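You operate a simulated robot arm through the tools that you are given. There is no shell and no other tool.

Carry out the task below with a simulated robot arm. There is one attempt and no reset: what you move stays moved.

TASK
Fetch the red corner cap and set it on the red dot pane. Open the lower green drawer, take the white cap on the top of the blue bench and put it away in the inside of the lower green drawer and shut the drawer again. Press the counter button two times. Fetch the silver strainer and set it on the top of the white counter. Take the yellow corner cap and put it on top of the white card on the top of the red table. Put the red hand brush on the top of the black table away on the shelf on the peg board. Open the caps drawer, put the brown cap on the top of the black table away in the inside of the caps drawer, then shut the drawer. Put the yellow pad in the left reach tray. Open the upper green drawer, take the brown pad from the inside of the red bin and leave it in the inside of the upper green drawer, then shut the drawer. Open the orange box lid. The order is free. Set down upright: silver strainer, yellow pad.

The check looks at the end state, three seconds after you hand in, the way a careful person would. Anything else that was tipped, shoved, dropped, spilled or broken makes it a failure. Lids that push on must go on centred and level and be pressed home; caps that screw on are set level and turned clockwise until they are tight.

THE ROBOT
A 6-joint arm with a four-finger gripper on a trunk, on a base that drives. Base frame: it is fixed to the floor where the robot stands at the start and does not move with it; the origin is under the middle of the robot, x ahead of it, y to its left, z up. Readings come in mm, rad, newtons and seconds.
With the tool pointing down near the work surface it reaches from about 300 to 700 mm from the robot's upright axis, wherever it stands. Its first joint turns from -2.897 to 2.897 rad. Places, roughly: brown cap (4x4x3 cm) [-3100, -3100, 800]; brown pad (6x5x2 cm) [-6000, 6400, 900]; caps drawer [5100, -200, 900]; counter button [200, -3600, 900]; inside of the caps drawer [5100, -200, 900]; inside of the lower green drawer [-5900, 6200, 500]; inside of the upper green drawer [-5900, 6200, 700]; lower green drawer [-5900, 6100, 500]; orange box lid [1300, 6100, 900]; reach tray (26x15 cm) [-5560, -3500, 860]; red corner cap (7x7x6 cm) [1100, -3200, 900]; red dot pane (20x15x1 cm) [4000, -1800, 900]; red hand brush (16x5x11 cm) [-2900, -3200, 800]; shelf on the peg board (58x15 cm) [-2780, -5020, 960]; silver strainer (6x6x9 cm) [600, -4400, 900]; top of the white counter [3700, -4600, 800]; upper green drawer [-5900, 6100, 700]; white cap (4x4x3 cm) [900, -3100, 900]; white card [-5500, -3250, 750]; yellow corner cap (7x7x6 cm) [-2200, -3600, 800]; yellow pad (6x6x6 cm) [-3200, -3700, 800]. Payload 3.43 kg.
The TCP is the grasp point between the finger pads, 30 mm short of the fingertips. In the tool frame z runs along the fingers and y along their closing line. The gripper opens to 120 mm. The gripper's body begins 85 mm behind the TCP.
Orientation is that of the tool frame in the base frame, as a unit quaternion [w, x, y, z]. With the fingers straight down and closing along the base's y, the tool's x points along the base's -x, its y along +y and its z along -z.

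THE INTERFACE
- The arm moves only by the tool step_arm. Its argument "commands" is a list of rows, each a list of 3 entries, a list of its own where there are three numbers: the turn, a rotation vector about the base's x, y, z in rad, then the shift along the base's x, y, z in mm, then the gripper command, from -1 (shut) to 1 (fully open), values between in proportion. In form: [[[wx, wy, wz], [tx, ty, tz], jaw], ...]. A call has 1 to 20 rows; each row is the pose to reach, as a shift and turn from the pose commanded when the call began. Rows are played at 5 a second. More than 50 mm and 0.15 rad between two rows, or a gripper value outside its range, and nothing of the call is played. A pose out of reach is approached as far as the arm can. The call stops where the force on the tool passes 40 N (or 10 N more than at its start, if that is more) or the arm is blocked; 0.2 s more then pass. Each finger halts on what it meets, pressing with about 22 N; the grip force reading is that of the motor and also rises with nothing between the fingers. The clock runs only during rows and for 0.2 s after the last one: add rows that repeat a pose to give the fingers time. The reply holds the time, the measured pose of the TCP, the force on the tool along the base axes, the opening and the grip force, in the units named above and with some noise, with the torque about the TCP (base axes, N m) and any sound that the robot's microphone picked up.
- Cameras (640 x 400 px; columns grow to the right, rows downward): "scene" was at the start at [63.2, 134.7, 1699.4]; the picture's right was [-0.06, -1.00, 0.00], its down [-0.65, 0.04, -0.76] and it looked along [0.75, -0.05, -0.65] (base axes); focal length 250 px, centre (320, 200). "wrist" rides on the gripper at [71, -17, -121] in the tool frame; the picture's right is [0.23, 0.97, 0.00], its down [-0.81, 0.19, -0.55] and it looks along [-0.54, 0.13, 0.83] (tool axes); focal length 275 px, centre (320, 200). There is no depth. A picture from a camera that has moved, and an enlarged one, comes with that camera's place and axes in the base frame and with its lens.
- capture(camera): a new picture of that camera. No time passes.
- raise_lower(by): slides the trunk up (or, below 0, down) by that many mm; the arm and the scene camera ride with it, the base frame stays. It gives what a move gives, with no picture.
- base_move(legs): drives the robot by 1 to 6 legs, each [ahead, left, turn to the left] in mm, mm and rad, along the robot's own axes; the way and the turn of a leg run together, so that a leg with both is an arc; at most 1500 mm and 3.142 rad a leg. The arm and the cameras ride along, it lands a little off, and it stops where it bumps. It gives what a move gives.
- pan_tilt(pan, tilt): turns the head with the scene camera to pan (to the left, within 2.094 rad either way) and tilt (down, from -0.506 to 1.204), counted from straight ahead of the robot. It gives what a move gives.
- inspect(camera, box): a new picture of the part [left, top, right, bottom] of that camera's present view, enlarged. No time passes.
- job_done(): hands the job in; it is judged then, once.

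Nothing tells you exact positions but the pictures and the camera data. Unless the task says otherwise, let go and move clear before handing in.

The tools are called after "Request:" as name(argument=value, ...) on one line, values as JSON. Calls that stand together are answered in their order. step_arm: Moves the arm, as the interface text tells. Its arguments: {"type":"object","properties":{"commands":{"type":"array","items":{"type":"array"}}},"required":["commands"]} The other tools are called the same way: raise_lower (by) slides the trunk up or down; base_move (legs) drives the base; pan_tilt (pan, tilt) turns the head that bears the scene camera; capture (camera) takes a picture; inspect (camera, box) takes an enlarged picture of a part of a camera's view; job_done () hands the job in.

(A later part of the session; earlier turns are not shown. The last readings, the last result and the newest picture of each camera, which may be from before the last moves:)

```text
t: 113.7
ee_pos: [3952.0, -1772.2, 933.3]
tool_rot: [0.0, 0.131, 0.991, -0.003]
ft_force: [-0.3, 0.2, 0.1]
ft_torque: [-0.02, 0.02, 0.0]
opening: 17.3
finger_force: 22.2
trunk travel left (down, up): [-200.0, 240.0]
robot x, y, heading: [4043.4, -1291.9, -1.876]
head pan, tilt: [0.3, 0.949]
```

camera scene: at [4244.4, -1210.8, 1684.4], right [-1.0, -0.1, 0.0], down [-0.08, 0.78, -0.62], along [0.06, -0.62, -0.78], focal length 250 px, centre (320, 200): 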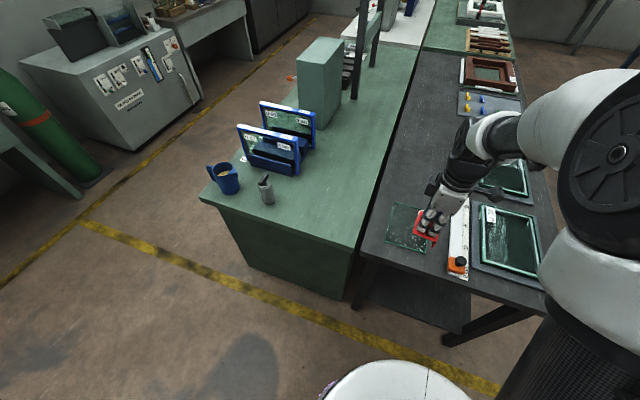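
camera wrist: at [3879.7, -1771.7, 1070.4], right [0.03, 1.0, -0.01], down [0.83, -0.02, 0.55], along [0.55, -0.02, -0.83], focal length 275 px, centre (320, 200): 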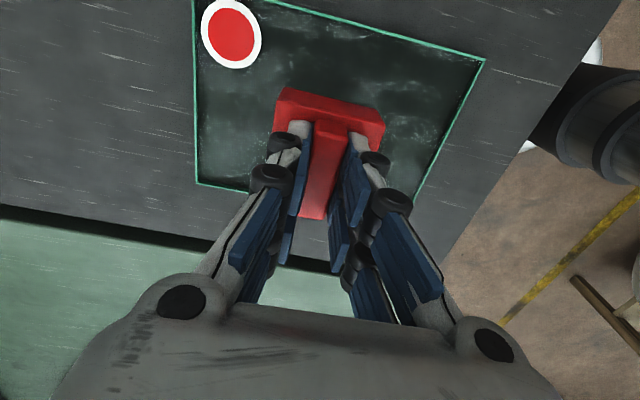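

Request:
step_arm(commands=[[[0, 0, 0], [0, 0, -2], -1], [[0, 0, 0], [0, 0, -4], -1], [[0, 0, 0], [0, 0, -5], -1], [[0, 0, 0], [0, 0, -6], -1], [[0, 0, 0], [0, 0, -6], -1]])

Request:
inspect(camera="wrist", box=[180, 0, 500, 200])

```text
t: 114.8
ee_pos: [3952.0, -1773.9, 927.5]
tool_rot: [0.001, 0.131, 0.991, -0.003]
ft_force: [0.1, -0.2, -1.4]
ft_torque: [-0.01, 0.01, 0.03]
opening: 17.4
finger_force: 21.8
trunk travel left (down, up): [-200.0, 240.0]
robot x, y, heading: [4043.6, -1293.1, -1.877]
head pan, tilt: [0.3, 0.949]
```

```text
2.00 times, centred on (340, 100) of wrist
camera zoom: at [3880.0, -1772.1, 1048.3], right [0.03, 1.0, -0.01], down [0.83, -0.02, 0.55], along [0.55, -0.02, -0.83], focal length 551 px, centre (280, 400)
```

zoom: 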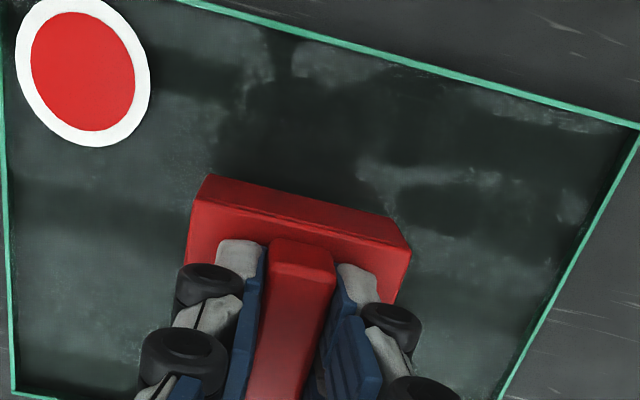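

Request:
step_arm(commands=[[[0, 0, 0], [0, 0, -1.5], -1], [[0, 0, 0], [0, 0, -3], -1], [[0, 0, 0], [0, 0, -4], -1], [[0, 0, 0], [0, 0, -5], -1], [[0, 0, 0], [0, 0, -5], -1]])

```text
t: 116.0
ee_pos: [3951.4, -1773.3, 922.6]
tool_rot: [0.001, 0.131, 0.991, -0.002]
ft_force: [-0.1, 0.4, -0.2]
ft_torque: [0.02, 0.01, 0.01]
opening: 17.3
finger_force: 21.8
trunk travel left (down, up): [-200.0, 240.0]
robot x, y, heading: [4042.0, -1291.5, -1.871]
head pan, tilt: [0.3, 0.949]
```

Request:
step_arm(commands=[[[0, 0, 0], [0, 0, -1.5], -1], [[0, 0, 0], [0, 0, -3], -1], [[0, 0, 0], [0, 0, -4], -1], [[0, 0, 0], [0, 0, -4], -1]])

Request:
inspect(camera="scene", box=[350, 150, 470, 270])

```text
t: 117.0
ee_pos: [3951.3, -1774.6, 917.2]
tool_rot: [0.0, 0.131, 0.991, -0.003]
ft_force: [-0.4, 1.1, 5.5]
ft_torque: [0.04, 0.05, 0.0]
opening: 17.4
finger_force: 22.1
trunk travel left (down, up): [-200.0, 240.0]
robot x, y, heading: [4041.6, -1291.9, -1.876]
head pan, tilt: [0.3, 0.949]
```

```text
3.33 times, centred on (410, 210) of scene
camera zoom: at [4180.7, -1387.9, 1680.8], right [-1.0, 0.0, 0.0], down [0.0, 0.81, -0.58], along [0.0, -0.58, -0.81], focal length 834 px, centre (20, 167)
```

zoom: 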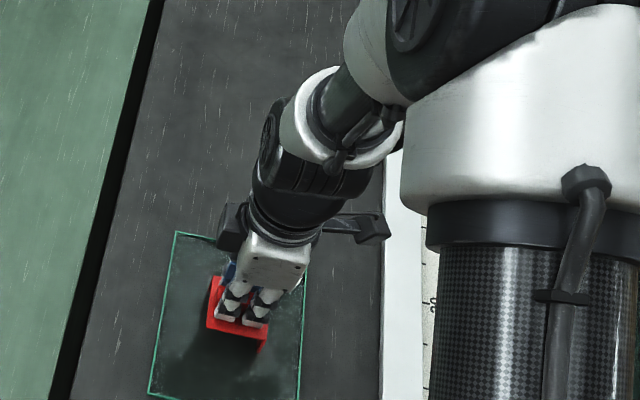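

Contact with about 5 N. I press 1 mm more, open and retreat straight up.

Request:
step_arm(commands=[[[0, 0, 0], [0, 0, -0.7], -1], [[0, 0, 0], [0, 0, -0.7], -0.6], [[0, 0, 0], [0, 0, -0.7], -0.4], [[0, 0, 0], [0, 0, -0.7], -0.3], [[0, 0, 0], [0, 0, 10], -0.3], [[0, 0, 0], [0, 0, 30], -0.3], [[0, 0, 0], [0, 0, 70], -0.3], [[0, 0, 0], [0, 0, 115], -0.3], [[0, 0, 0], [0, 0, 160], -0.3]])

Request:
capture(camera="wrist")

Request:
inspect(camera="scene", box=[350, 150, 470, 270])

```text
t: 119.0
ee_pos: [3954.5, -1770.6, 1076.7]
tool_rot: [0.001, 0.13, 0.991, -0.003]
ft_force: [0.4, -0.3, 0.1]
ft_torque: [-0.01, 0.0, -0.01]
opening: 42.1
finger_force: 0.1
trunk travel left (down, up): [-200.0, 240.0]
robot x, y, heading: [4040.6, -1291.6, -1.874]
head pan, tilt: [0.3, 0.949]
```

```text
taken
camera wrist: at [3881.7, -1769.4, 1198.2], right [0.03, 1.0, 0.0], down [0.83, -0.02, 0.55], along [0.55, -0.02, -0.83], focal length 275 px, centre (320, 200)
```

wrist: 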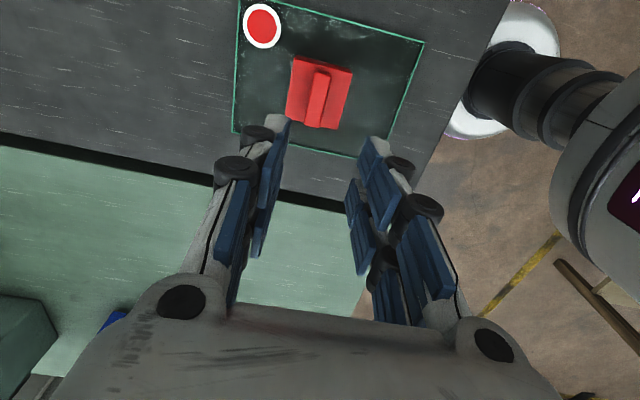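

```text
3.33 times, centred on (410, 210) of scene
camera zoom: at [4181.0, -1387.3, 1680.8], right [-1.0, 0.0, 0.0], down [0.0, 0.81, -0.58], along [0.0, -0.58, -0.81], focal length 834 px, centre (20, 167)
```

zoom: 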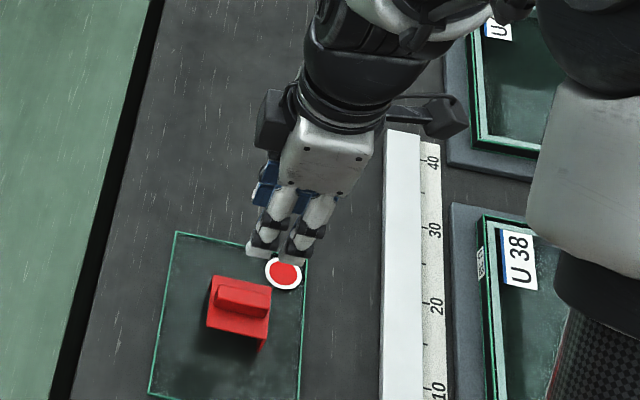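

The red cap sits level on the pane. Next I'll open the caps drawer nearby (so it is ready when I bring the brown cap); I raise the arm, back off and look at it.

Request:
step_arm(commands=[[[0, 0, 0], [10, 30, 45], -0.3], [[0, 0, 0], [15, 50, 90], -0.3]])

Request:
base_move(legs=[[-450, 0, 0], [0, 0, 1.6]])

Request:
pan_tilt(pan=0.9, tilt=0.6)

Request:
capture(camera="scene")

```text
refused: row 1 steps farther than a row can; nothing moved
```

```text
t: 125.7
ee_pos: [4657.4, -929.4, 1076.8]
tool_rot: [0.002, -0.622, 0.783, -0.002]
ft_force: [-0.9, -0.3, 0.0]
ft_torque: [0.0, 0.01, -0.02]
opening: 41.9
finger_force: 0.0
trunk travel left (down, up): [-200.0, 240.0]
robot x, y, heading: [4173.7, -853.7, -0.27]
head pan, tilt: [0.3, 0.949]
```

```text
t: 126.7
ee_pos: [4658.3, -929.0, 1076.6]
tool_rot: [0.002, -0.622, 0.783, -0.002]
ft_force: [-0.7, 0.6, 0.9]
ft_torque: [0.02, 0.0, -0.03]
opening: 42.1
finger_force: 0.1
trunk travel left (down, up): [-200.0, 240.0]
robot x, y, heading: [4175.9, -852.2, -0.269]
head pan, tilt: [0.901, 0.6]
```

```text
taken
camera scene: at [4264.3, -664.0, 1709.1], right [0.59, -0.81, 0.0], down [-0.46, -0.33, -0.82], along [0.67, 0.49, -0.57], focal length 250 px, centre (320, 200)
```

scene: 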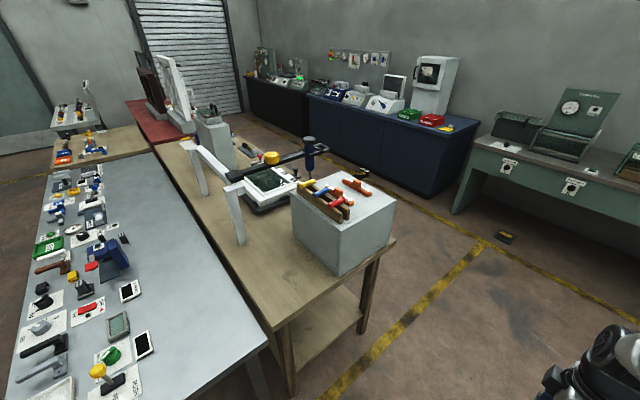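

The caps drawer is in the grey box at the end of the wooden table; its front is not on the faces I see, so I go round to the aisle on the far side.

Request:
step_arm(commands=[[[0, 0, 0], [0, 0, 45], -0.3], [[0, 0, 0], [0, 0, 90], 0]])

Request:
base_move(legs=[[1450, 0, 0], [0, 0, 1.571], [850, 0, 0], [0, 0, 1.571]])

Request:
pan_tilt(pan=0.3, tilt=0.6)

Request:
capture(camera="scene")

Request:
capture(camera="wrist")

```text
t: 127.3
ee_pos: [4657.8, -930.5, 1166.5]
tool_rot: [0.003, -0.622, 0.783, -0.001]
ft_force: [0.4, -0.6, -0.3]
ft_torque: [-0.03, -0.04, 0.01]
opening: 60.0
finger_force: 0.2
trunk travel left (down, up): [-200.0, 240.0]
robot x, y, heading: [4176.0, -852.5, -0.27]
head pan, tilt: [0.901, 0.6]
```

```text
t: 146.3
ee_pos: [5300.4, -357.8, 1165.3]
tool_rot: [-0.001, 0.774, 0.633, -0.003]
ft_force: [0.3, 0.4, -0.5]
ft_torque: [0.01, 0.0, -0.01]
opening: 60.1
finger_force: 0.1
trunk travel left (down, up): [-200.0, 240.0]
robot x, y, heading: [5787.1, -416.7, 2.895]
head pan, tilt: [0.901, 0.6]
```

```text
t: 147.3
ee_pos: [5299.9, -358.7, 1166.3]
tool_rot: [-0.002, 0.774, 0.633, -0.003]
ft_force: [-0.2, 1.0, -0.3]
ft_torque: [0.01, 0.04, 0.02]
opening: 60.0
finger_force: 0.0
trunk travel left (down, up): [-200.0, 240.0]
robot x, y, heading: [5784.9, -415.5, 2.901]
head pan, tilt: [0.3, 0.6]
```

```text
taken
camera scene: at [5680.9, -564.8, 1709.1], right [-0.06, 1.0, 0.0], down [0.56, 0.03, -0.83], along [-0.82, -0.05, -0.56], focal length 250 px, centre (320, 200)
```

scene: 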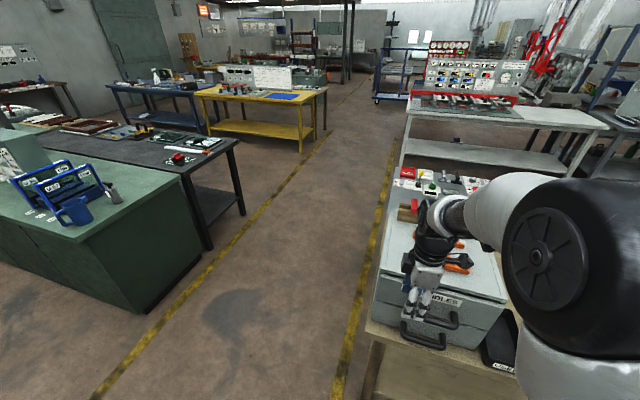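

```text
taken
camera wrist: at [5299.8, -286.0, 1287.1], right [1.0, 0.03, -0.01], down [0.03, -0.83, 0.55], along [0.01, -0.55, -0.83], focal length 275 px, centre (320, 200)
```

wrist: 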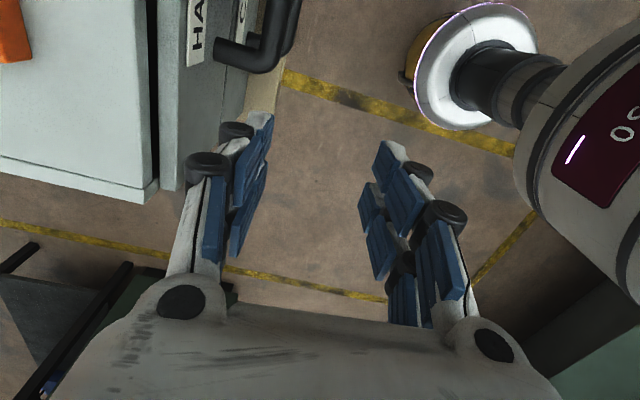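

The drawer fronts face this aisle (labels and bar handles visible). I zoom in to read which is the caps drawer.

Request:
inspect(camera="scene", box=[360, 240, 560, 400])

Request:
step_arm(commands=[[[0, 0, -0.148], [4, 0, 0], 0], [[0, 0, -0.296], [8, 0, 0], 0], [[0, 0, -0.444], [12, 0, 0], 0], [[0, 0, -0.592], [16, 0, 0], 0], [[0, 0, -0.74], [20, 0, 0], 0], [[0, 0, -0.888], [24, 0, 0], 0], [[0, 0, -1.036], [28, 0, 0], 0], [[0, 0, -1.184], [32, 0, 0], 0], [[0, 0, -1.332], [36, 0, 0], 0], [[0, 0, -1.48], [40, 0, 0], 0], [[0, 0, -1.628], [44, 0, 0], 0], [[0, 0, -1.628], [70, 0, 20], 0], [[0, 0, -1.628], [100, 0, 40], 0]])

Request:
capture(camera="wrist")

Request:
pan_tilt(pan=0.5, tilt=0.9)

Request:
capture(camera="scene")

```text
2.50 times, centred on (460, 320) of scene
camera zoom: at [5680.9, -564.8, 1709.1], right [-0.06, 1.0, 0.0], down [0.56, 0.03, -0.83], along [-0.82, -0.05, -0.56], focal length 625 px, centre (-30, -100)
```

zoom: 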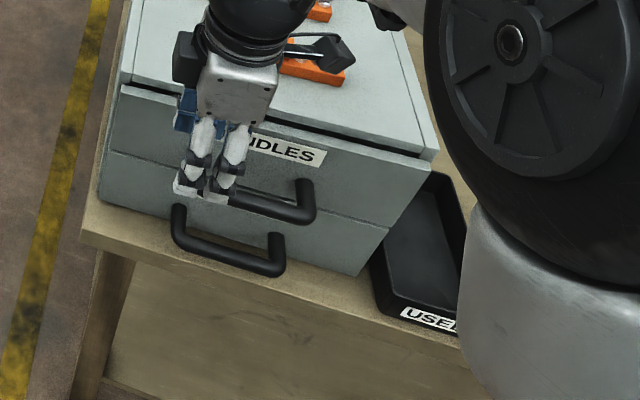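

```text
t: 150.2
ee_pos: [5401.6, -358.3, 1206.6]
tool_rot: [-0.002, 0.992, -0.128, 0.0]
ft_force: [0.4, 0.4, -1.0]
ft_torque: [-0.04, -0.01, 0.0]
opening: 59.9
finger_force: 0.0
trunk travel left (down, up): [-200.0, 240.0]
robot x, y, heading: [5784.6, -418.3, 2.898]
head pan, tilt: [0.3, 0.6]
```

```text
taken
camera wrist: at [5475.2, -362.1, 1327.3], right [-0.03, -1.0, -0.01], down [-0.83, 0.02, 0.55], along [-0.55, 0.02, -0.83], focal length 275 px, centre (320, 200)
```

wrist: 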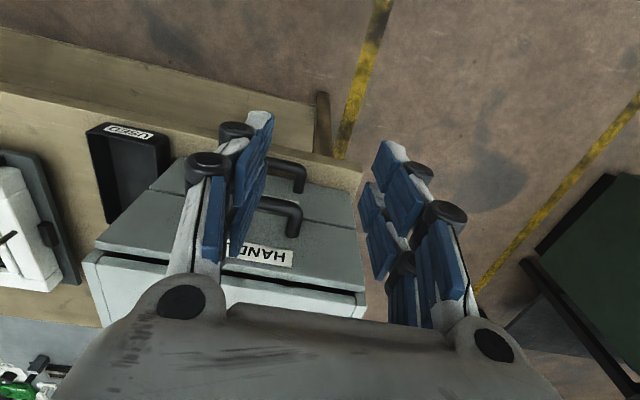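

```text
t: 150.9
ee_pos: [5399.3, -357.8, 1206.8]
tool_rot: [-0.003, 0.992, -0.129, -0.001]
ft_force: [0.3, -0.3, -0.5]
ft_torque: [-0.01, -0.03, -0.02]
opening: 59.9
finger_force: 0.0
trunk travel left (down, up): [-200.0, 240.0]
robot x, y, heading: [5783.2, -418.1, 2.895]
head pan, tilt: [0.499, 0.901]
```

```text
taken
camera scene: at [5696.3, -578.7, 1684.4], right [-0.25, 0.97, 0.0], down [0.76, 0.2, -0.62], along [-0.6, -0.16, -0.78], focal length 250 px, centre (320, 200)
```

scene: 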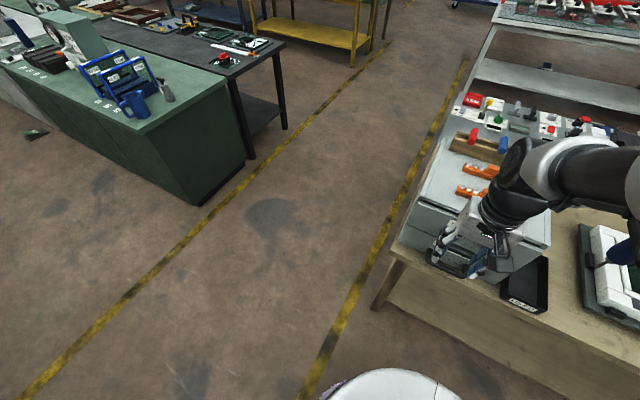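

Two drawers are stacked: the upper reads "HANDLES", so the caps drawer should be the lower one. I move the arm aside to view both fronts and handles properly.

Request:
step_arm(commands=[[[0, 0, 0], [12, 45, 0], 0], [[0, 0, 0], [24, 90, 0], 0], [[0, 0, 0], [36, 135, 0], 0], [[0, 0, 0], [48, 180, 0], 0], [[0, 0, 0], [60, 225, 0], 0], [[0, 0, 0], [72, 270, 0], 0]])

Request:
pan_tilt(pan=0.0, tilt=0.9)

Request:
capture(camera="scene")

Request:
inspect(camera="scene", box=[180, 120, 400, 260])

```text
t: 152.3
ee_pos: [5476.3, -86.0, 1208.2]
tool_rot: [-0.002, 0.992, -0.129, 0.001]
ft_force: [0.0, 0.5, -0.2]
ft_torque: [-0.05, 0.0, 0.02]
opening: 59.9
finger_force: 0.1
trunk travel left (down, up): [-200.0, 240.0]
robot x, y, heading: [5784.6, -422.7, 2.897]
head pan, tilt: [0.499, 0.901]
```

```text
t: 153.3
ee_pos: [5474.9, -87.3, 1207.4]
tool_rot: [-0.003, 0.992, -0.128, -0.002]
ft_force: [-0.2, 0.6, -0.7]
ft_torque: [-0.01, 0.01, -0.03]
opening: 60.1
finger_force: 0.0
trunk travel left (down, up): [-200.0, 240.0]
robot x, y, heading: [5783.5, -416.7, 2.898]
head pan, tilt: [0.0, 0.901]
```

```text
taken
camera scene: at [5695.8, -541.7, 1684.3], right [0.24, 0.97, 0.0], down [0.76, -0.19, -0.62], along [-0.6, 0.15, -0.78], focal length 250 px, centre (320, 200)
```

scene: 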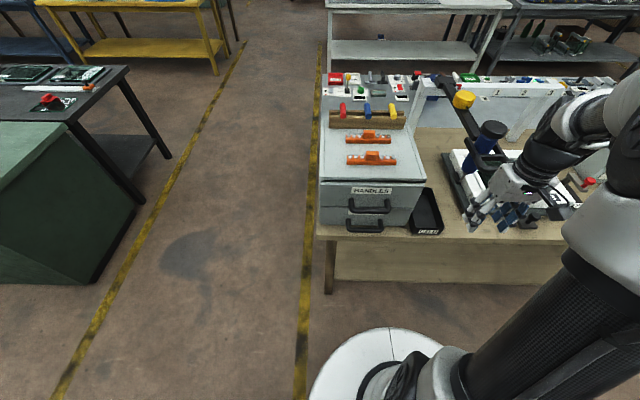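

```text
2.86 times, centred on (290, 190) of scene
camera zoom: at [5695.8, -541.7, 1684.3], right [0.24, 0.97, 0.0], down [0.76, -0.19, -0.62], along [-0.6, 0.15, -0.78], focal length 715 px, centre (406, 229)
```

zoom: 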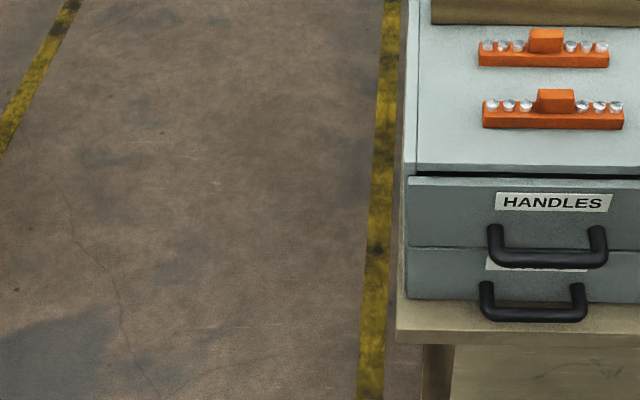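

The lower drawer's label is hidden behind the upper handle. I'll back off a bit and turn the gripper horizontal (fingers closing vertically) so that it can grip only the lower bar, and use the wrist camera to read the label.

Request:
base_move(legs=[[-200, 0, 0]])

Request:
step_arm(commands=[[[0, 0, 0.145], [-5, -20, -10], 0], [[0, 0, 0.29], [-10, -40, -20], 0], [[0, 0, 0.435], [-15, -60, -30], 0], [[0, 0, 0.58], [-20, -80, -40], 0], [[0, 0, 0.725], [-25, -100, -50], 0], [[0, 0, 0.87], [-30, -120, -60], 0], [[0, 0, 1.015], [-35, -140, -70], 0], [[0, 0, 1.16], [-40, -160, -80], 0], [[0, 0, 1.305], [-45, -180, -90], 0], [[0, 0, 1.45], [-50, -190, -100], 0], [[0, 0, 1.568], [-55, -200, -110], 0], [[0, 0, 1.568], [-55, -200, -110], 0]])

Request:
step_arm(commands=[[[0.038, 0.143, 0], [0, 0, -5], 0], [[0.076, 0.286, 0], [0, 0, -10], 0], [[0.114, 0.429, 0], [0, 0, -15], 0], [[0.152, 0.572, 0], [0, 0, -20], 0], [[0.19, 0.715, 0], [0, 0, -25], 0], [[0.228, 0.858, 0], [0, 0, -30], 0], [[0.266, 1.001, 0], [0, 0, -35], 0], [[0.304, 1.144, 0], [0, 0, -40], 0], [[0.342, 1.287, 0], [0, 0, -45], 0], [[0.38, 1.43, 0], [0, 0, -50], 0], [[0.4037, 1.5175, 0], [0, 0, -50], 0], [[0.4037, 1.5175, 0], [0, 0, -50], 0]])

Request:
capture(camera="wrist")

Request:
capture(camera="scene")

```text
t: 154.9
ee_pos: [5668.0, -134.9, 1208.7]
tool_rot: [-0.002, 0.992, -0.129, 0.0]
ft_force: [-0.1, -0.4, -0.1]
ft_torque: [0.02, 0.05, -0.02]
opening: 60.2
finger_force: 0.0
trunk travel left (down, up): [-200.0, 240.0]
robot x, y, heading: [5975.2, -467.1, 2.894]
head pan, tilt: [0.0, 0.901]
```

```text
t: 157.5
ee_pos: [5611.1, -335.8, 1097.5]
tool_rot: [-0.001, 0.793, 0.609, -0.003]
ft_force: [-0.2, 0.1, 0.2]
ft_torque: [0.0, 0.02, 0.01]
opening: 60.2
finger_force: 0.1
trunk travel left (down, up): [-200.0, 240.0]
robot x, y, heading: [5978.4, -467.3, 2.897]
head pan, tilt: [0.0, 0.901]
```

```text
t: 160.1
ee_pos: [5592.4, -327.7, 1412.2]
tool_rot: [-0.448, 0.68, 0.484, -0.319]
ft_force: [-1.7, 1.0, -1.1]
ft_torque: [-0.01, -0.03, 0.0]
opening: 59.8
finger_force: 0.1
out of reach, approached as far as the arm can: row 3, 4, 5, 6, 7, 8, 9, 10, 11, 12
trunk travel left (down, up): [-200.0, 240.0]
robot x, y, heading: [5975.4, -465.1, 2.898]
head pan, tilt: [0.0, 0.901]
```

```text
taken
camera wrist: at [5714.5, -295.9, 1476.0], right [0.44, 0.09, -0.89], down [0.29, -0.96, 0.04], along [-0.85, -0.27, -0.45], focal length 275 px, centre (320, 200)
```

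wrist: 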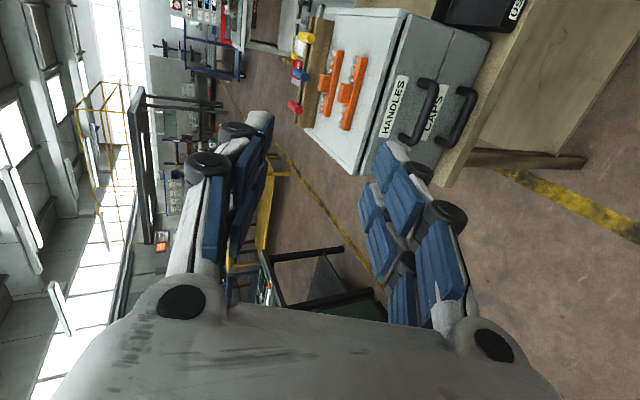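

```text
taken
camera scene: at [5884.7, -587.6, 1684.3], right [0.24, 0.97, 0.0], down [0.76, -0.19, -0.62], along [-0.6, 0.15, -0.79], focal length 250 px, centre (320, 200)
```

scene: 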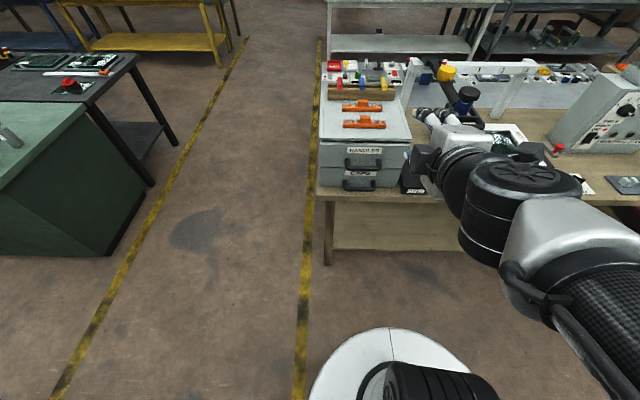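

The lower drawer is confirmed as "CAPS". The horizontal pose was too close to the body to reach; I'll lower the trunk and work further out. First a null move to see the state.

Request:
step_arm(commands=[[[0, 0, 0], [0, 0, 0], 0]])

```text
t: 160.5
ee_pos: [5593.6, -329.2, 1413.5]
tool_rot: [-0.45, 0.68, 0.484, -0.318]
ft_force: [1.0, 0.6, 0.0]
ft_torque: [-0.02, 0.0, 0.02]
opening: 60.4
finger_force: 0.1
trunk travel left (down, up): [-200.0, 240.0]
robot x, y, heading: [5979.2, -463.2, 2.898]
head pan, tilt: [0.0, 0.901]
```

State is clear: the tool is tilted 1.17 rad forward, which is a good pose for gripping the lower bar, at about (5281,−266,914). I move out and down to a spot in front of it.

Request:
step_arm(commands=[[[0, 0, 0], [-40, 5, -15], 0], [[0, 0, 0], [-80, 10, -35], 0], [[0, 0, 0], [-110, 14, -70], 0], [[0, 0, 0], [-130, 17, -110], 0], [[0, 0, 0], [-145, 19, -150], 0], [[0, 0, 0], [-155, 20, -195], 0], [[0, 0, 0], [-165, 21, -240], 0], [[0, 0, 0], [-172, 22, -285], 0], [[0, 0, 0], [-180, 22, -330], 0], [[0, 0, 0], [-188, 23, -375], 0], [[0, 0, 0], [-197, 23, -415], 0], [[0, 0, 0], [-197, 23, -447], 0], [[0, 0, 0], [-197, 23, -447], 0]])

Request:
capture(camera="wrist")

Request:
inspect(camera="scene", box=[280, 80, 520, 240])

```text
t: 163.3
ee_pos: [5390.6, -300.3, 959.6]
tool_rot: [-0.451, 0.679, 0.484, -0.319]
ft_force: [0.5, -0.2, -0.6]
ft_torque: [0.0, -0.02, 0.01]
opening: 60.1
finger_force: 0.2
out of reach, approached as far as the arm can: row 1
trunk travel left (down, up): [-200.0, 240.0]
robot x, y, heading: [5976.7, -468.4, 2.9]
head pan, tilt: [0.0, 0.901]
```

```text
taken
camera wrist: at [5513.5, -269.3, 1023.6], right [0.44, 0.1, -0.89], down [0.29, -0.96, 0.04], along [-0.85, -0.27, -0.44], focal length 275 px, centre (320, 200)
```

wrist: 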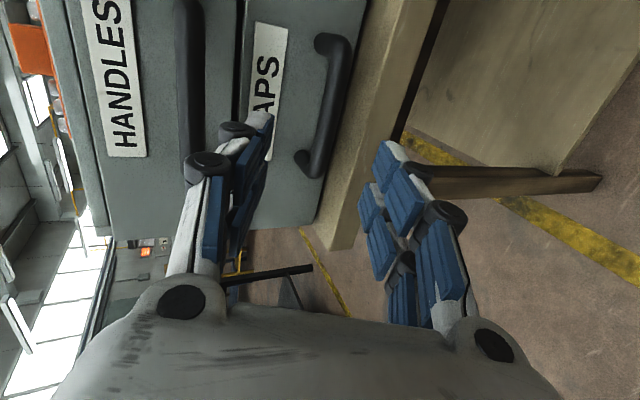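

```text
2.50 times, centred on (400, 160) of scene
camera zoom: at [5888.5, -589.4, 1684.4], right [0.24, 0.97, 0.0], down [0.76, -0.19, -0.62], along [-0.6, 0.15, -0.78], focal length 625 px, centre (120, 300)
```

zoom: 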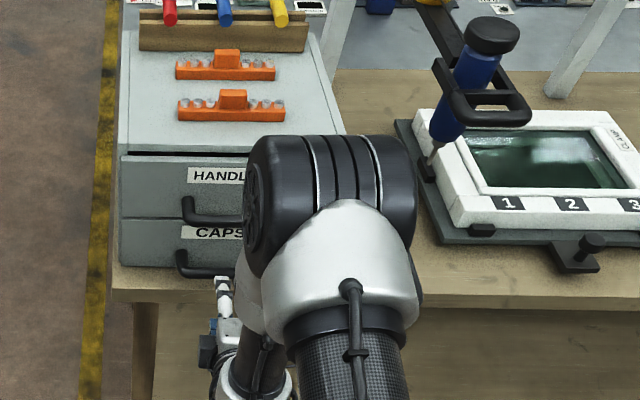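

The wrist view shows the CAPS bar almost straight ahead of the fingers, about 10 mm low of the axis. I correct and advance along the tool axis.

Request:
step_arm(commands=[[[0, 0, 0], [-20, 7, -18], 0], [[0, 0, 0], [-45, 15.5, -29], 0], [[0, 0, 0], [-65, 22.5, -38.5], 0], [[0, 0, 0], [-75, 26, -43.5], 0], [[0, 0, 0], [-75, 26, -43.5], 0]])

Request:
capture(camera="wrist")

```text
t: 164.5
ee_pos: [5314.4, -277.9, 916.3]
tool_rot: [-0.45, 0.679, 0.484, -0.318]
ft_force: [0.0, -0.3, -0.5]
ft_torque: [0.05, 0.01, -0.01]
opening: 60.1
finger_force: 0.0
trunk travel left (down, up): [-200.0, 240.0]
robot x, y, heading: [5974.3, -466.0, 2.895]
head pan, tilt: [0.0, 0.901]
```

```text
taken
camera wrist: at [5436.9, -245.7, 979.4], right [0.44, 0.1, -0.89], down [0.29, -0.96, 0.04], along [-0.85, -0.27, -0.45], focal length 275 px, centre (320, 200)
```

wrist: 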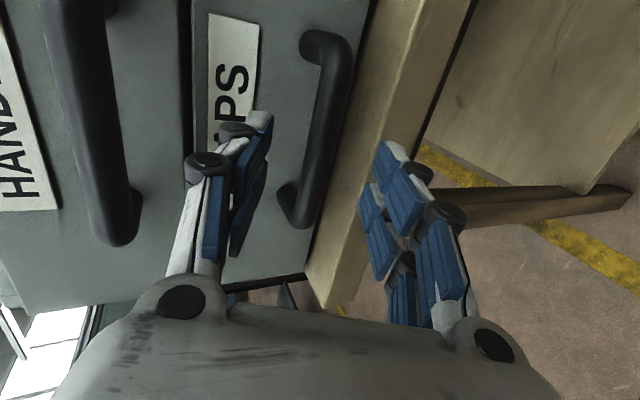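

Request:
step_arm(commands=[[[0, 0, 0], [-10, 3.5, -7], -0.2], [[0, 0, 0], [-20, 7, -12], -0.2], [[0, 0, 0], [-30, 10.5, -17], -0.2], [[0, 0, 0], [-30, 10.5, -17], -0.2]])

Request:
capture(camera="wrist")

```text
t: 165.5
ee_pos: [5283.7, -268.4, 900.9]
tool_rot: [-0.449, 0.679, 0.485, -0.319]
ft_force: [0.5, 0.3, 0.6]
ft_torque: [-0.01, -0.02, -0.01]
opening: 48.1
finger_force: 0.0
trunk travel left (down, up): [-200.0, 240.0]
robot x, y, heading: [5975.6, -468.7, 2.9]
head pan, tilt: [0.0, 0.901]
```

```text
taken
camera wrist: at [5406.7, -236.1, 964.0], right [0.44, 0.1, -0.89], down [0.29, -0.96, 0.04], along [-0.85, -0.27, -0.45], focal length 275 px, centre (320, 200)
```

wrist: 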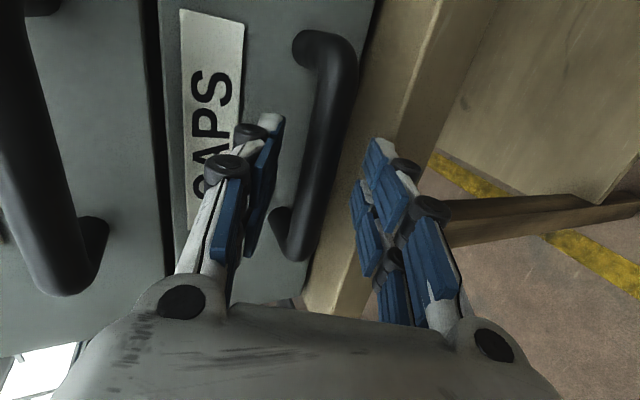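

The bar is between the fingers. I close on it.

Request:
step_arm(commands=[[[0, 0, 0], [0, 0, 0], -0.6], [[0, 0, 0], [0, 0, 0], -1], [[0, 0, 0], [0, 0, 0], -1], [[0, 0, 0], [0, 0, 0], -1], [[0, 0, 0], [0, 0, 0], -1]])

Request:
capture(camera="wrist")

```text
t: 166.7
ee_pos: [5283.7, -268.3, 902.2]
tool_rot: [-0.451, 0.678, 0.485, -0.319]
ft_force: [-1.3, 3.1, 6.3]
ft_torque: [2.06, -0.43, 0.67]
opening: 20.0
finger_force: 44.7
trunk travel left (down, up): [-200.0, 240.0]
robot x, y, heading: [5977.7, -469.8, 2.895]
head pan, tilt: [0.0, 0.901]
```

```text
taken
camera wrist: at [5406.4, -236.0, 965.2], right [0.43, 0.1, -0.9], down [0.29, -0.96, 0.03], along [-0.85, -0.27, -0.44], focal length 275 px, centre (320, 200)
```

wrist: 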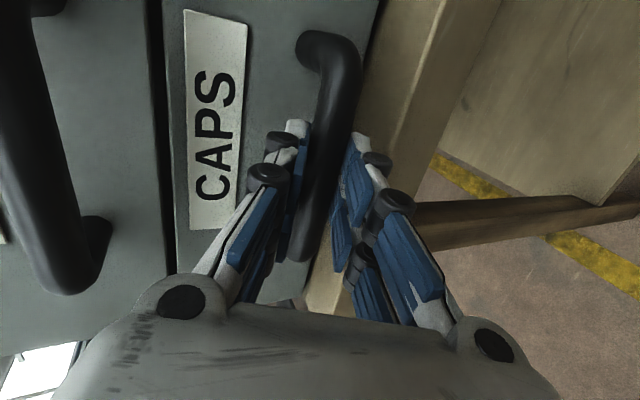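

Gripped the bar. I pull straight out along the room's +x.

Request:
step_arm(commands=[[[0, 0, 0], [9.7, -2.6, 0], -1], [[0, 0, 0], [24, -6.4, 0], -1], [[0, 0, 0], [39, -10.3, 0], -1], [[0, 0, 0], [58, -15.4, 0], -1], [[0, 0, 0], [77, -20.6, 0], -1], [[0, 0, 0], [97, -25.7, 0], -1], [[0, 0, 0], [97, -25.7, 0], -1]])

Request:
capture(camera="wrist")

Request:
inspect(camera="scene", box=[280, 80, 520, 240])

```text
t: 168.3
ee_pos: [5381.8, -295.3, 901.8]
tool_rot: [-0.452, 0.677, 0.484, -0.321]
ft_force: [2.4, 4.0, 20.2]
ft_torque: [1.94, -0.24, 1.1]
opening: 19.9
finger_force: 44.3
trunk travel left (down, up): [-200.0, 240.0]
robot x, y, heading: [5974.8, -465.4, 2.897]
head pan, tilt: [0.0, 0.901]
```

```text
taken
camera wrist: at [5505.0, -263.0, 964.8], right [0.43, 0.1, -0.9], down [0.29, -0.96, 0.03], along [-0.86, -0.27, -0.44], focal length 275 px, centre (320, 200)
```

wrist: 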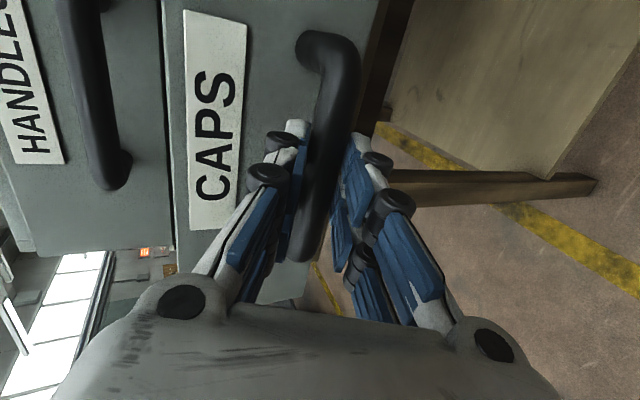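

```text
2.50 times, centred on (400, 160) of scene
camera zoom: at [5890.8, -589.6, 1684.5], right [0.24, 0.97, 0.0], down [0.76, -0.19, -0.62], along [-0.6, 0.15, -0.78], focal length 625 px, centre (120, 300)
```

zoom: 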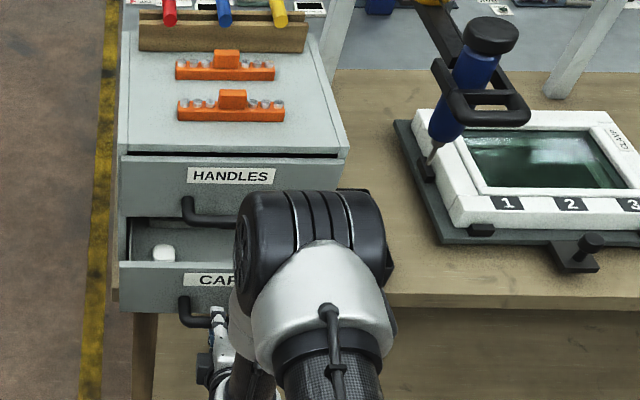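

The drawer is 100 mm out. I pull further with the arm in small steps so that a stop is noticed.

Request:
step_arm(commands=[[[0, 0, 0], [12, -3.2, 0.8], -1], [[0, 0, 0], [24, -6.4, 0.8], -1], [[0, 0, 0], [36, -9.6, 0.8], -1], [[0, 0, 0], [48, -12.8, 0.8], -1], [[0, 0, 0], [60, -16, 0.8], -1], [[0, 0, 0], [72, -19.2, 0.8], -1], [[0, 0, 0], [84, -22.3, 0.8], -1], [[0, 0, 0], [84, -22.3, 0.8], -1]])

Request:
inspect(camera="scene", box=[280, 80, 520, 240])

```text
t: 170.1
ee_pos: [5465.6, -317.3, 900.8]
tool_rot: [-0.45, 0.678, 0.485, -0.32]
ft_force: [-1.6, -6.8, 16.2]
ft_torque: [2.1, -0.22, 0.66]
opening: 19.8
finger_force: 44.8
trunk travel left (down, up): [-200.0, 240.0]
robot x, y, heading: [5973.9, -469.4, 2.9]
head pan, tilt: [0.0, 0.901]
```

```text
2.50 times, centred on (400, 160) of scene
camera zoom: at [5889.6, -591.2, 1684.3], right [0.24, 0.97, 0.0], down [0.76, -0.19, -0.62], along [-0.6, 0.15, -0.78], focal length 625 px, centre (120, 300)
```

zoom: 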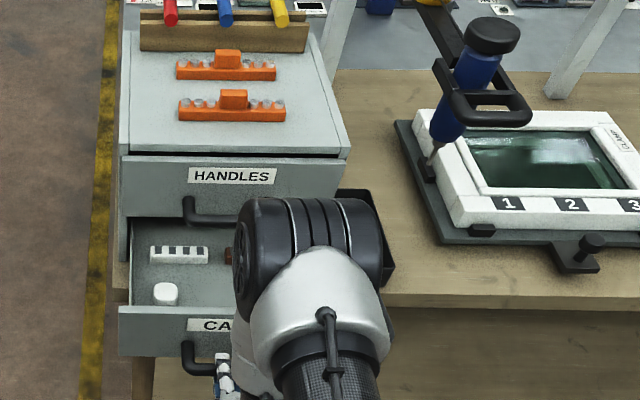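

Request:
step_arm(commands=[[[0, 0, 0], [10, -2.6, 0.5], -1], [[0, 0, 0], [20, -5.3, 0.5], -1], [[0, 0, 0], [30, -8, 0.5], -1], [[0, 0, 0], [30, -8, 0.5], -1]])

```text
t: 171.1
ee_pos: [5496.7, -326.2, 903.1]
tool_rot: [-0.45, 0.678, 0.485, -0.32]
ft_force: [-3.5, -13.9, 13.9]
ft_torque: [1.86, -0.26, 1.07]
opening: 19.6
finger_force: 44.9
trunk travel left (down, up): [-200.0, 240.0]
robot x, y, heading: [5979.3, -470.2, 2.899]
head pan, tilt: [0.0, 0.901]
```

Open about 220 mm. I release the bar and back away with the base, then view.

Request:
step_arm(commands=[[[0, 0, 0], [0, 0, 0], -0.4], [[0, 0, 0], [0, 0, 0], 0], [[0, 0, 0], [0, 0, 0], 0.1], [[0, 0, 0], [0, 0, 0], 0.1]])

Request:
base_move(legs=[[-60, 0, 0], [-240, 0, 0]])

Request:
capture(camera="scene")

Request:
capture(camera="wrist")

```text
t: 172.1
ee_pos: [5495.4, -322.8, 901.2]
tool_rot: [-0.45, 0.679, 0.485, -0.318]
ft_force: [0.0, -0.4, 0.3]
ft_torque: [-0.01, 0.0, 0.02]
opening: 66.0
finger_force: 0.1
trunk travel left (down, up): [-200.0, 240.0]
robot x, y, heading: [5980.9, -467.6, 2.898]
head pan, tilt: [0.0, 0.901]
```

```text
t: 174.4
ee_pos: [5788.7, -396.8, 902.6]
tool_rot: [-0.451, 0.679, 0.484, -0.318]
ft_force: [0.1, 0.4, 0.5]
ft_torque: [0.01, 0.01, 0.02]
opening: 66.0
finger_force: 0.1
trunk travel left (down, up): [-200.0, 240.0]
robot x, y, heading: [6271.5, -538.7, 2.896]
head pan, tilt: [0.0, 0.901]
```

```text
taken
camera scene: at [6181.3, -662.5, 1684.4], right [0.24, 0.97, 0.0], down [0.76, -0.19, -0.62], along [-0.6, 0.15, -0.78], focal length 250 px, centre (320, 200)
```

scene: 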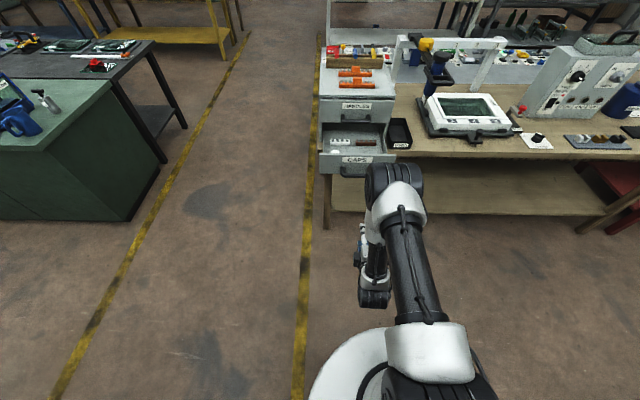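

```text
taken
camera wrist: at [5911.4, -364.5, 965.1], right [0.44, 0.1, -0.9], down [0.29, -0.96, 0.04], along [-0.85, -0.27, -0.44], focal length 275 px, centre (320, 200)
```

wrist: 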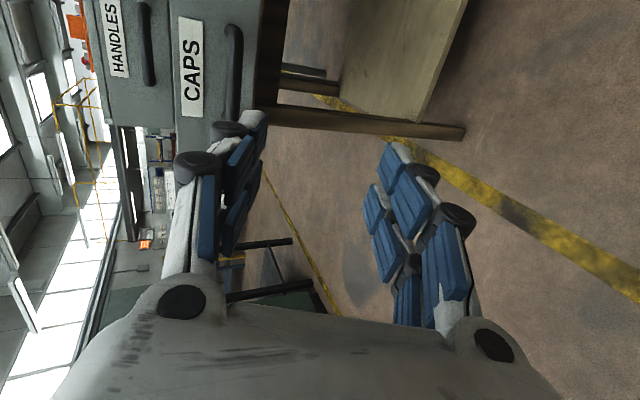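

Request:
inspect(camera="scene", box=[290, 60, 450, 190])

Request:
step_arm(commands=[[[-0.036, -0.136, 0], [10, -3, 20], 0], [[-0.072, -0.272, 0], [20, -6, 45], 0], [[-0.108, -0.408, 0], [20, -6, 75], 0], [[-0.144, -0.544, 0], [20, -6, 105], 0], [[-0.18, -0.68, 0], [20, -6, 135], 0], [[-0.216, -0.816, 0], [20, -6, 165], 0], [[-0.252, -0.952, 0], [20, -6, 195], 0], [[-0.288, -1.088, 0], [20, -6, 225], 0], [[-0.3, -1.13, 0], [20, -6, 250], 0], [[-0.3, -1.13, 0], [20, -6, 265], 0]])

```text
3.08 times, centred on (370, 125) of scene
camera zoom: at [6181.3, -662.5, 1684.4], right [0.24, 0.97, 0.0], down [0.76, -0.19, -0.62], along [-0.6, 0.15, -0.78], focal length 770 px, centre (166, 431)
```

zoom: 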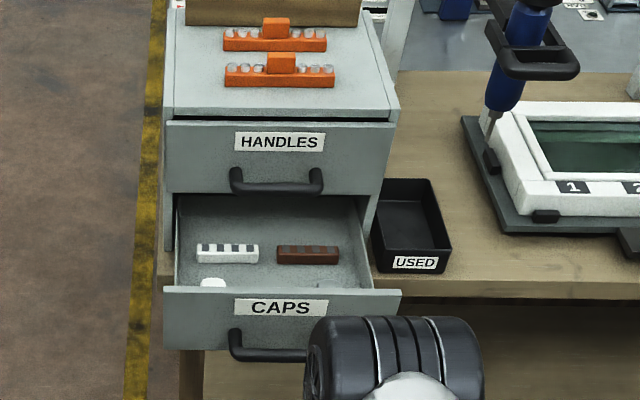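

```text
t: 176.6
ee_pos: [5807.2, -403.1, 1166.0]
tool_rot: [-0.022, 0.8, 0.599, 0.029]
ft_force: [0.6, 0.8, 0.0]
ft_torque: [-0.01, 0.01, 0.0]
opening: 60.1
finger_force: 0.1
out of reach, approached as far as the arm can: row 6, 7
trunk travel left (down, up): [-200.0, 240.0]
robot x, y, heading: [6267.1, -539.3, 2.893]
head pan, tilt: [0.0, 0.901]
```

Inside the drawer are racks at the back and free space at the front. Now I go for the silver strainer: back through the corridor and down the aisle to the far end of the blue bench.

Request:
step_arm(commands=[[[-0.07, 0.02, 0], [0, 0, 0], 0], [[-0.07, 0.02, 0], [0, 0, 0], 0]])

Request:
base_move(legs=[[0, 0, 1.559], [840, 0, 0], [0, 0, -1.571], [1500, 0, 0], [1500, 0, 0], [450, 0, 0]])

```text
t: 177.2
ee_pos: [5807.2, -402.8, 1165.7]
tool_rot: [0.001, 0.8, 0.6, -0.002]
ft_force: [0.2, 0.9, 0.4]
ft_torque: [0.02, -0.02, 0.04]
opening: 60.1
finger_force: 0.0
trunk travel left (down, up): [-200.0, 240.0]
robot x, y, heading: [6264.9, -541.2, 2.9]
head pan, tilt: [0.0, 0.901]
```

```text
t: 205.6
ee_pos: [2267.7, -323.0, 1165.3]
tool_rot: [0.001, 0.808, 0.589, -0.002]
ft_force: [-0.4, 0.3, -0.2]
ft_torque: [-0.03, -0.02, -0.01]
opening: 60.0
finger_force: 0.0
trunk travel left (down, up): [-200.0, 240.0]
robot x, y, heading: [2726.5, -472.3, 2.871]
head pan, tilt: [0.0, 0.901]
```

Request:
base_move(legs=[[0, 0, 1.581], [1450, 0, 0], [1450, 0, 0], [1420, 0, 0], [0, 0, -1.571]])

Request:
pan_tilt(pan=0.4, tilt=0.8)

Request:
capture(camera="scene")

Request:
capture(camera="wrist")

```text
t: 234.0
ee_pos: [1097.5, -4456.6, 1167.3]
tool_rot: [0.001, 0.812, 0.583, -0.002]
ft_force: [0.1, -0.3, 0.2]
ft_torque: [-0.03, -0.02, 0.0]
opening: 60.0
finger_force: 0.0
trunk travel left (down, up): [-200.0, 240.0]
robot x, y, heading: [1552.0, -4611.4, 2.85]
head pan, tilt: [0.0, 0.901]
```

```text
t: 234.8
ee_pos: [1098.4, -4458.2, 1166.0]
tool_rot: [0.0, 0.813, 0.583, -0.001]
ft_force: [0.1, 0.6, 0.0]
ft_torque: [0.01, 0.0, 0.03]
opening: 59.9
finger_force: 0.0
trunk travel left (down, up): [-200.0, 240.0]
robot x, y, heading: [1547.2, -4611.0, 2.858]
head pan, tilt: [0.4, 0.799]
```

```text
taken
camera scene: at [1450.8, -4763.0, 1692.2], right [-0.11, 0.99, 0.0], down [0.71, 0.08, -0.7], along [-0.69, -0.08, -0.72], focal length 250 px, centre (320, 200)
```

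scene: 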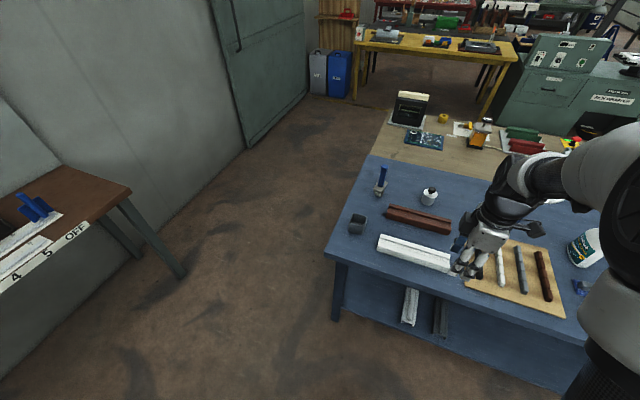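

```text
taken
camera wrist: at [1105.5, -4385.6, 1286.5], right [1.0, -0.09, 0.0], down [-0.08, -0.83, 0.55], along [-0.05, -0.55, -0.83], focal length 275 px, centre (320, 200)
```

wrist: 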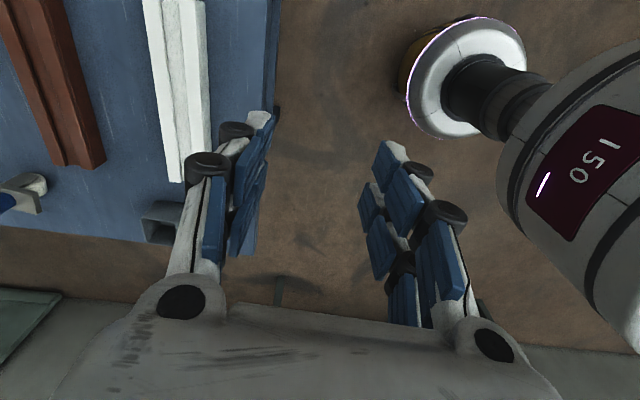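

Request:
inspect(camera="scene", box=[330, 140, 490, 270])

```text
3.08 times, centred on (410, 205) of scene
camera zoom: at [1450.8, -4763.0, 1692.2], right [-0.11, 0.99, 0.0], down [0.71, 0.08, -0.7], along [-0.69, -0.08, -0.72], focal length 770 px, centre (43, 185)
```

zoom: 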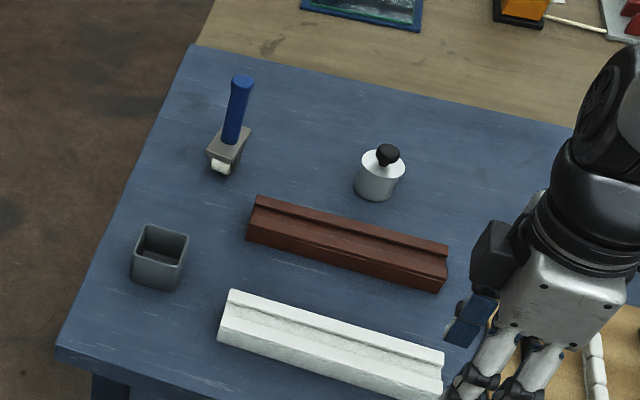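

The silver strainer is the cylinder with the black knob at about (602,−4360); it's closer to the bench's end, so I approach from there.

Request:
base_move(legs=[[0, 700, 0], [980, 0, 0], [0, 0, -1.545]])

Request:
pan_tilt(pan=0.3, tilt=0.9)

Request:
capture(camera="scene")

Request:
capture(camera="wrist")

```text
t: 247.4
ee_pos: [527.7, -4566.6, 1165.7]
tool_rot: [0.0, 0.988, -0.157, -0.001]
ft_force: [-0.3, -0.4, -0.2]
ft_torque: [-0.03, -0.01, -0.03]
opening: 60.0
finger_force: 0.1
trunk travel left (down, up): [-200.0, 240.0]
robot x, y, heading: [374.7, -5023.2, 1.297]
head pan, tilt: [0.4, 0.799]
```

```text
t: 248.1
ee_pos: [527.6, -4568.3, 1165.5]
tool_rot: [0.0, 0.988, -0.157, -0.002]
ft_force: [0.4, 0.3, 0.4]
ft_torque: [-0.05, -0.01, 0.0]
opening: 60.0
finger_force: 0.2
trunk travel left (down, up): [-200.0, 240.0]
robot x, y, heading: [376.3, -5026.6, 1.293]
head pan, tilt: [0.3, 0.901]
```

```text
taken
camera scene: at [233.6, -4930.1, 1684.4], right [1.0, 0.03, 0.0], down [0.02, -0.78, -0.62], along [-0.02, 0.62, -0.78], focal length 250 px, centre (320, 200)
```

scene: 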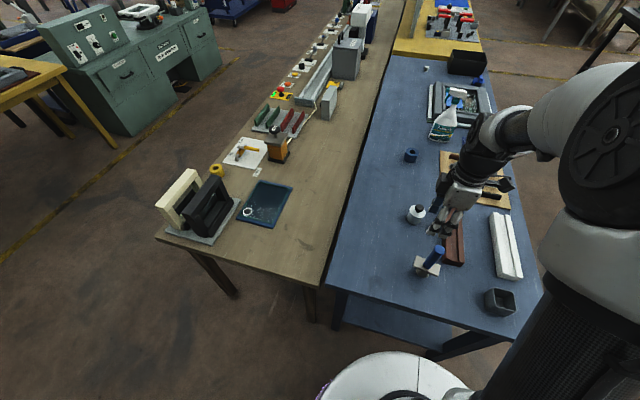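

```text
taken
camera wrist: at [602.4, -4575.3, 1286.6], right [-0.08, -1.0, 0.0], down [-0.83, 0.07, 0.55], along [-0.55, 0.05, -0.83], focal length 275 px, centre (320, 200)
```

wrist: 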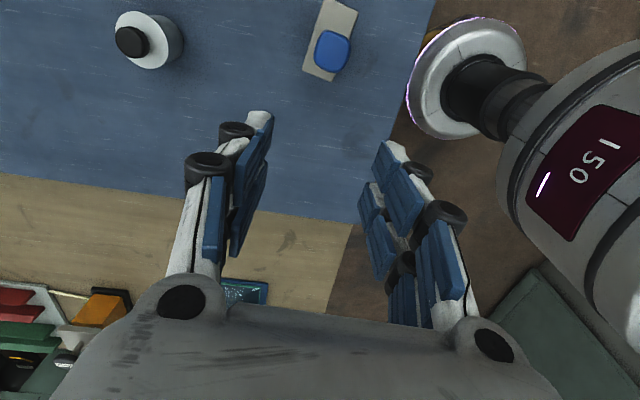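

I shift slightly left and ahead so my arm doesn't pass over the blue-handled tool, then bring the gripper above the strainer.

Request:
base_move(legs=[[0, 150, 0], [60, 0, 0]])

Request:
capture(camera="wrist")

```text
t: 250.0
ee_pos: [401.4, -4468.2, 1166.3]
tool_rot: [0.001, 0.987, -0.158, -0.001]
ft_force: [0.5, 0.8, -0.3]
ft_torque: [-0.06, 0.0, 0.01]
opening: 59.9
finger_force: 0.1
trunk travel left (down, up): [-200.0, 240.0]
robot x, y, heading: [247.7, -4926.5, 1.296]
head pan, tilt: [0.3, 0.901]
```

```text
taken
camera wrist: at [474.5, -4475.7, 1285.8], right [-0.08, -1.0, 0.0], down [-0.83, 0.07, 0.56], along [-0.55, 0.05, -0.83], focal length 275 px, centre (320, 200)
```

wrist: 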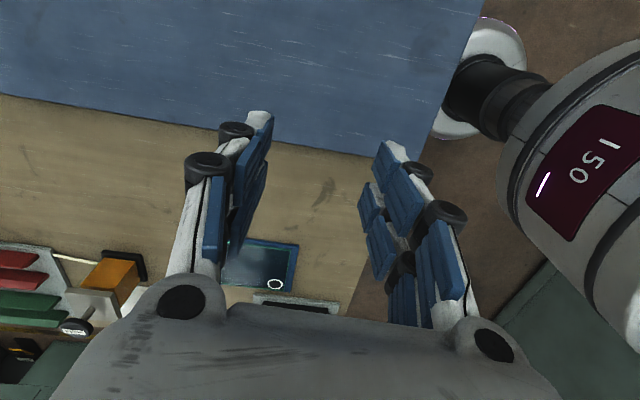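

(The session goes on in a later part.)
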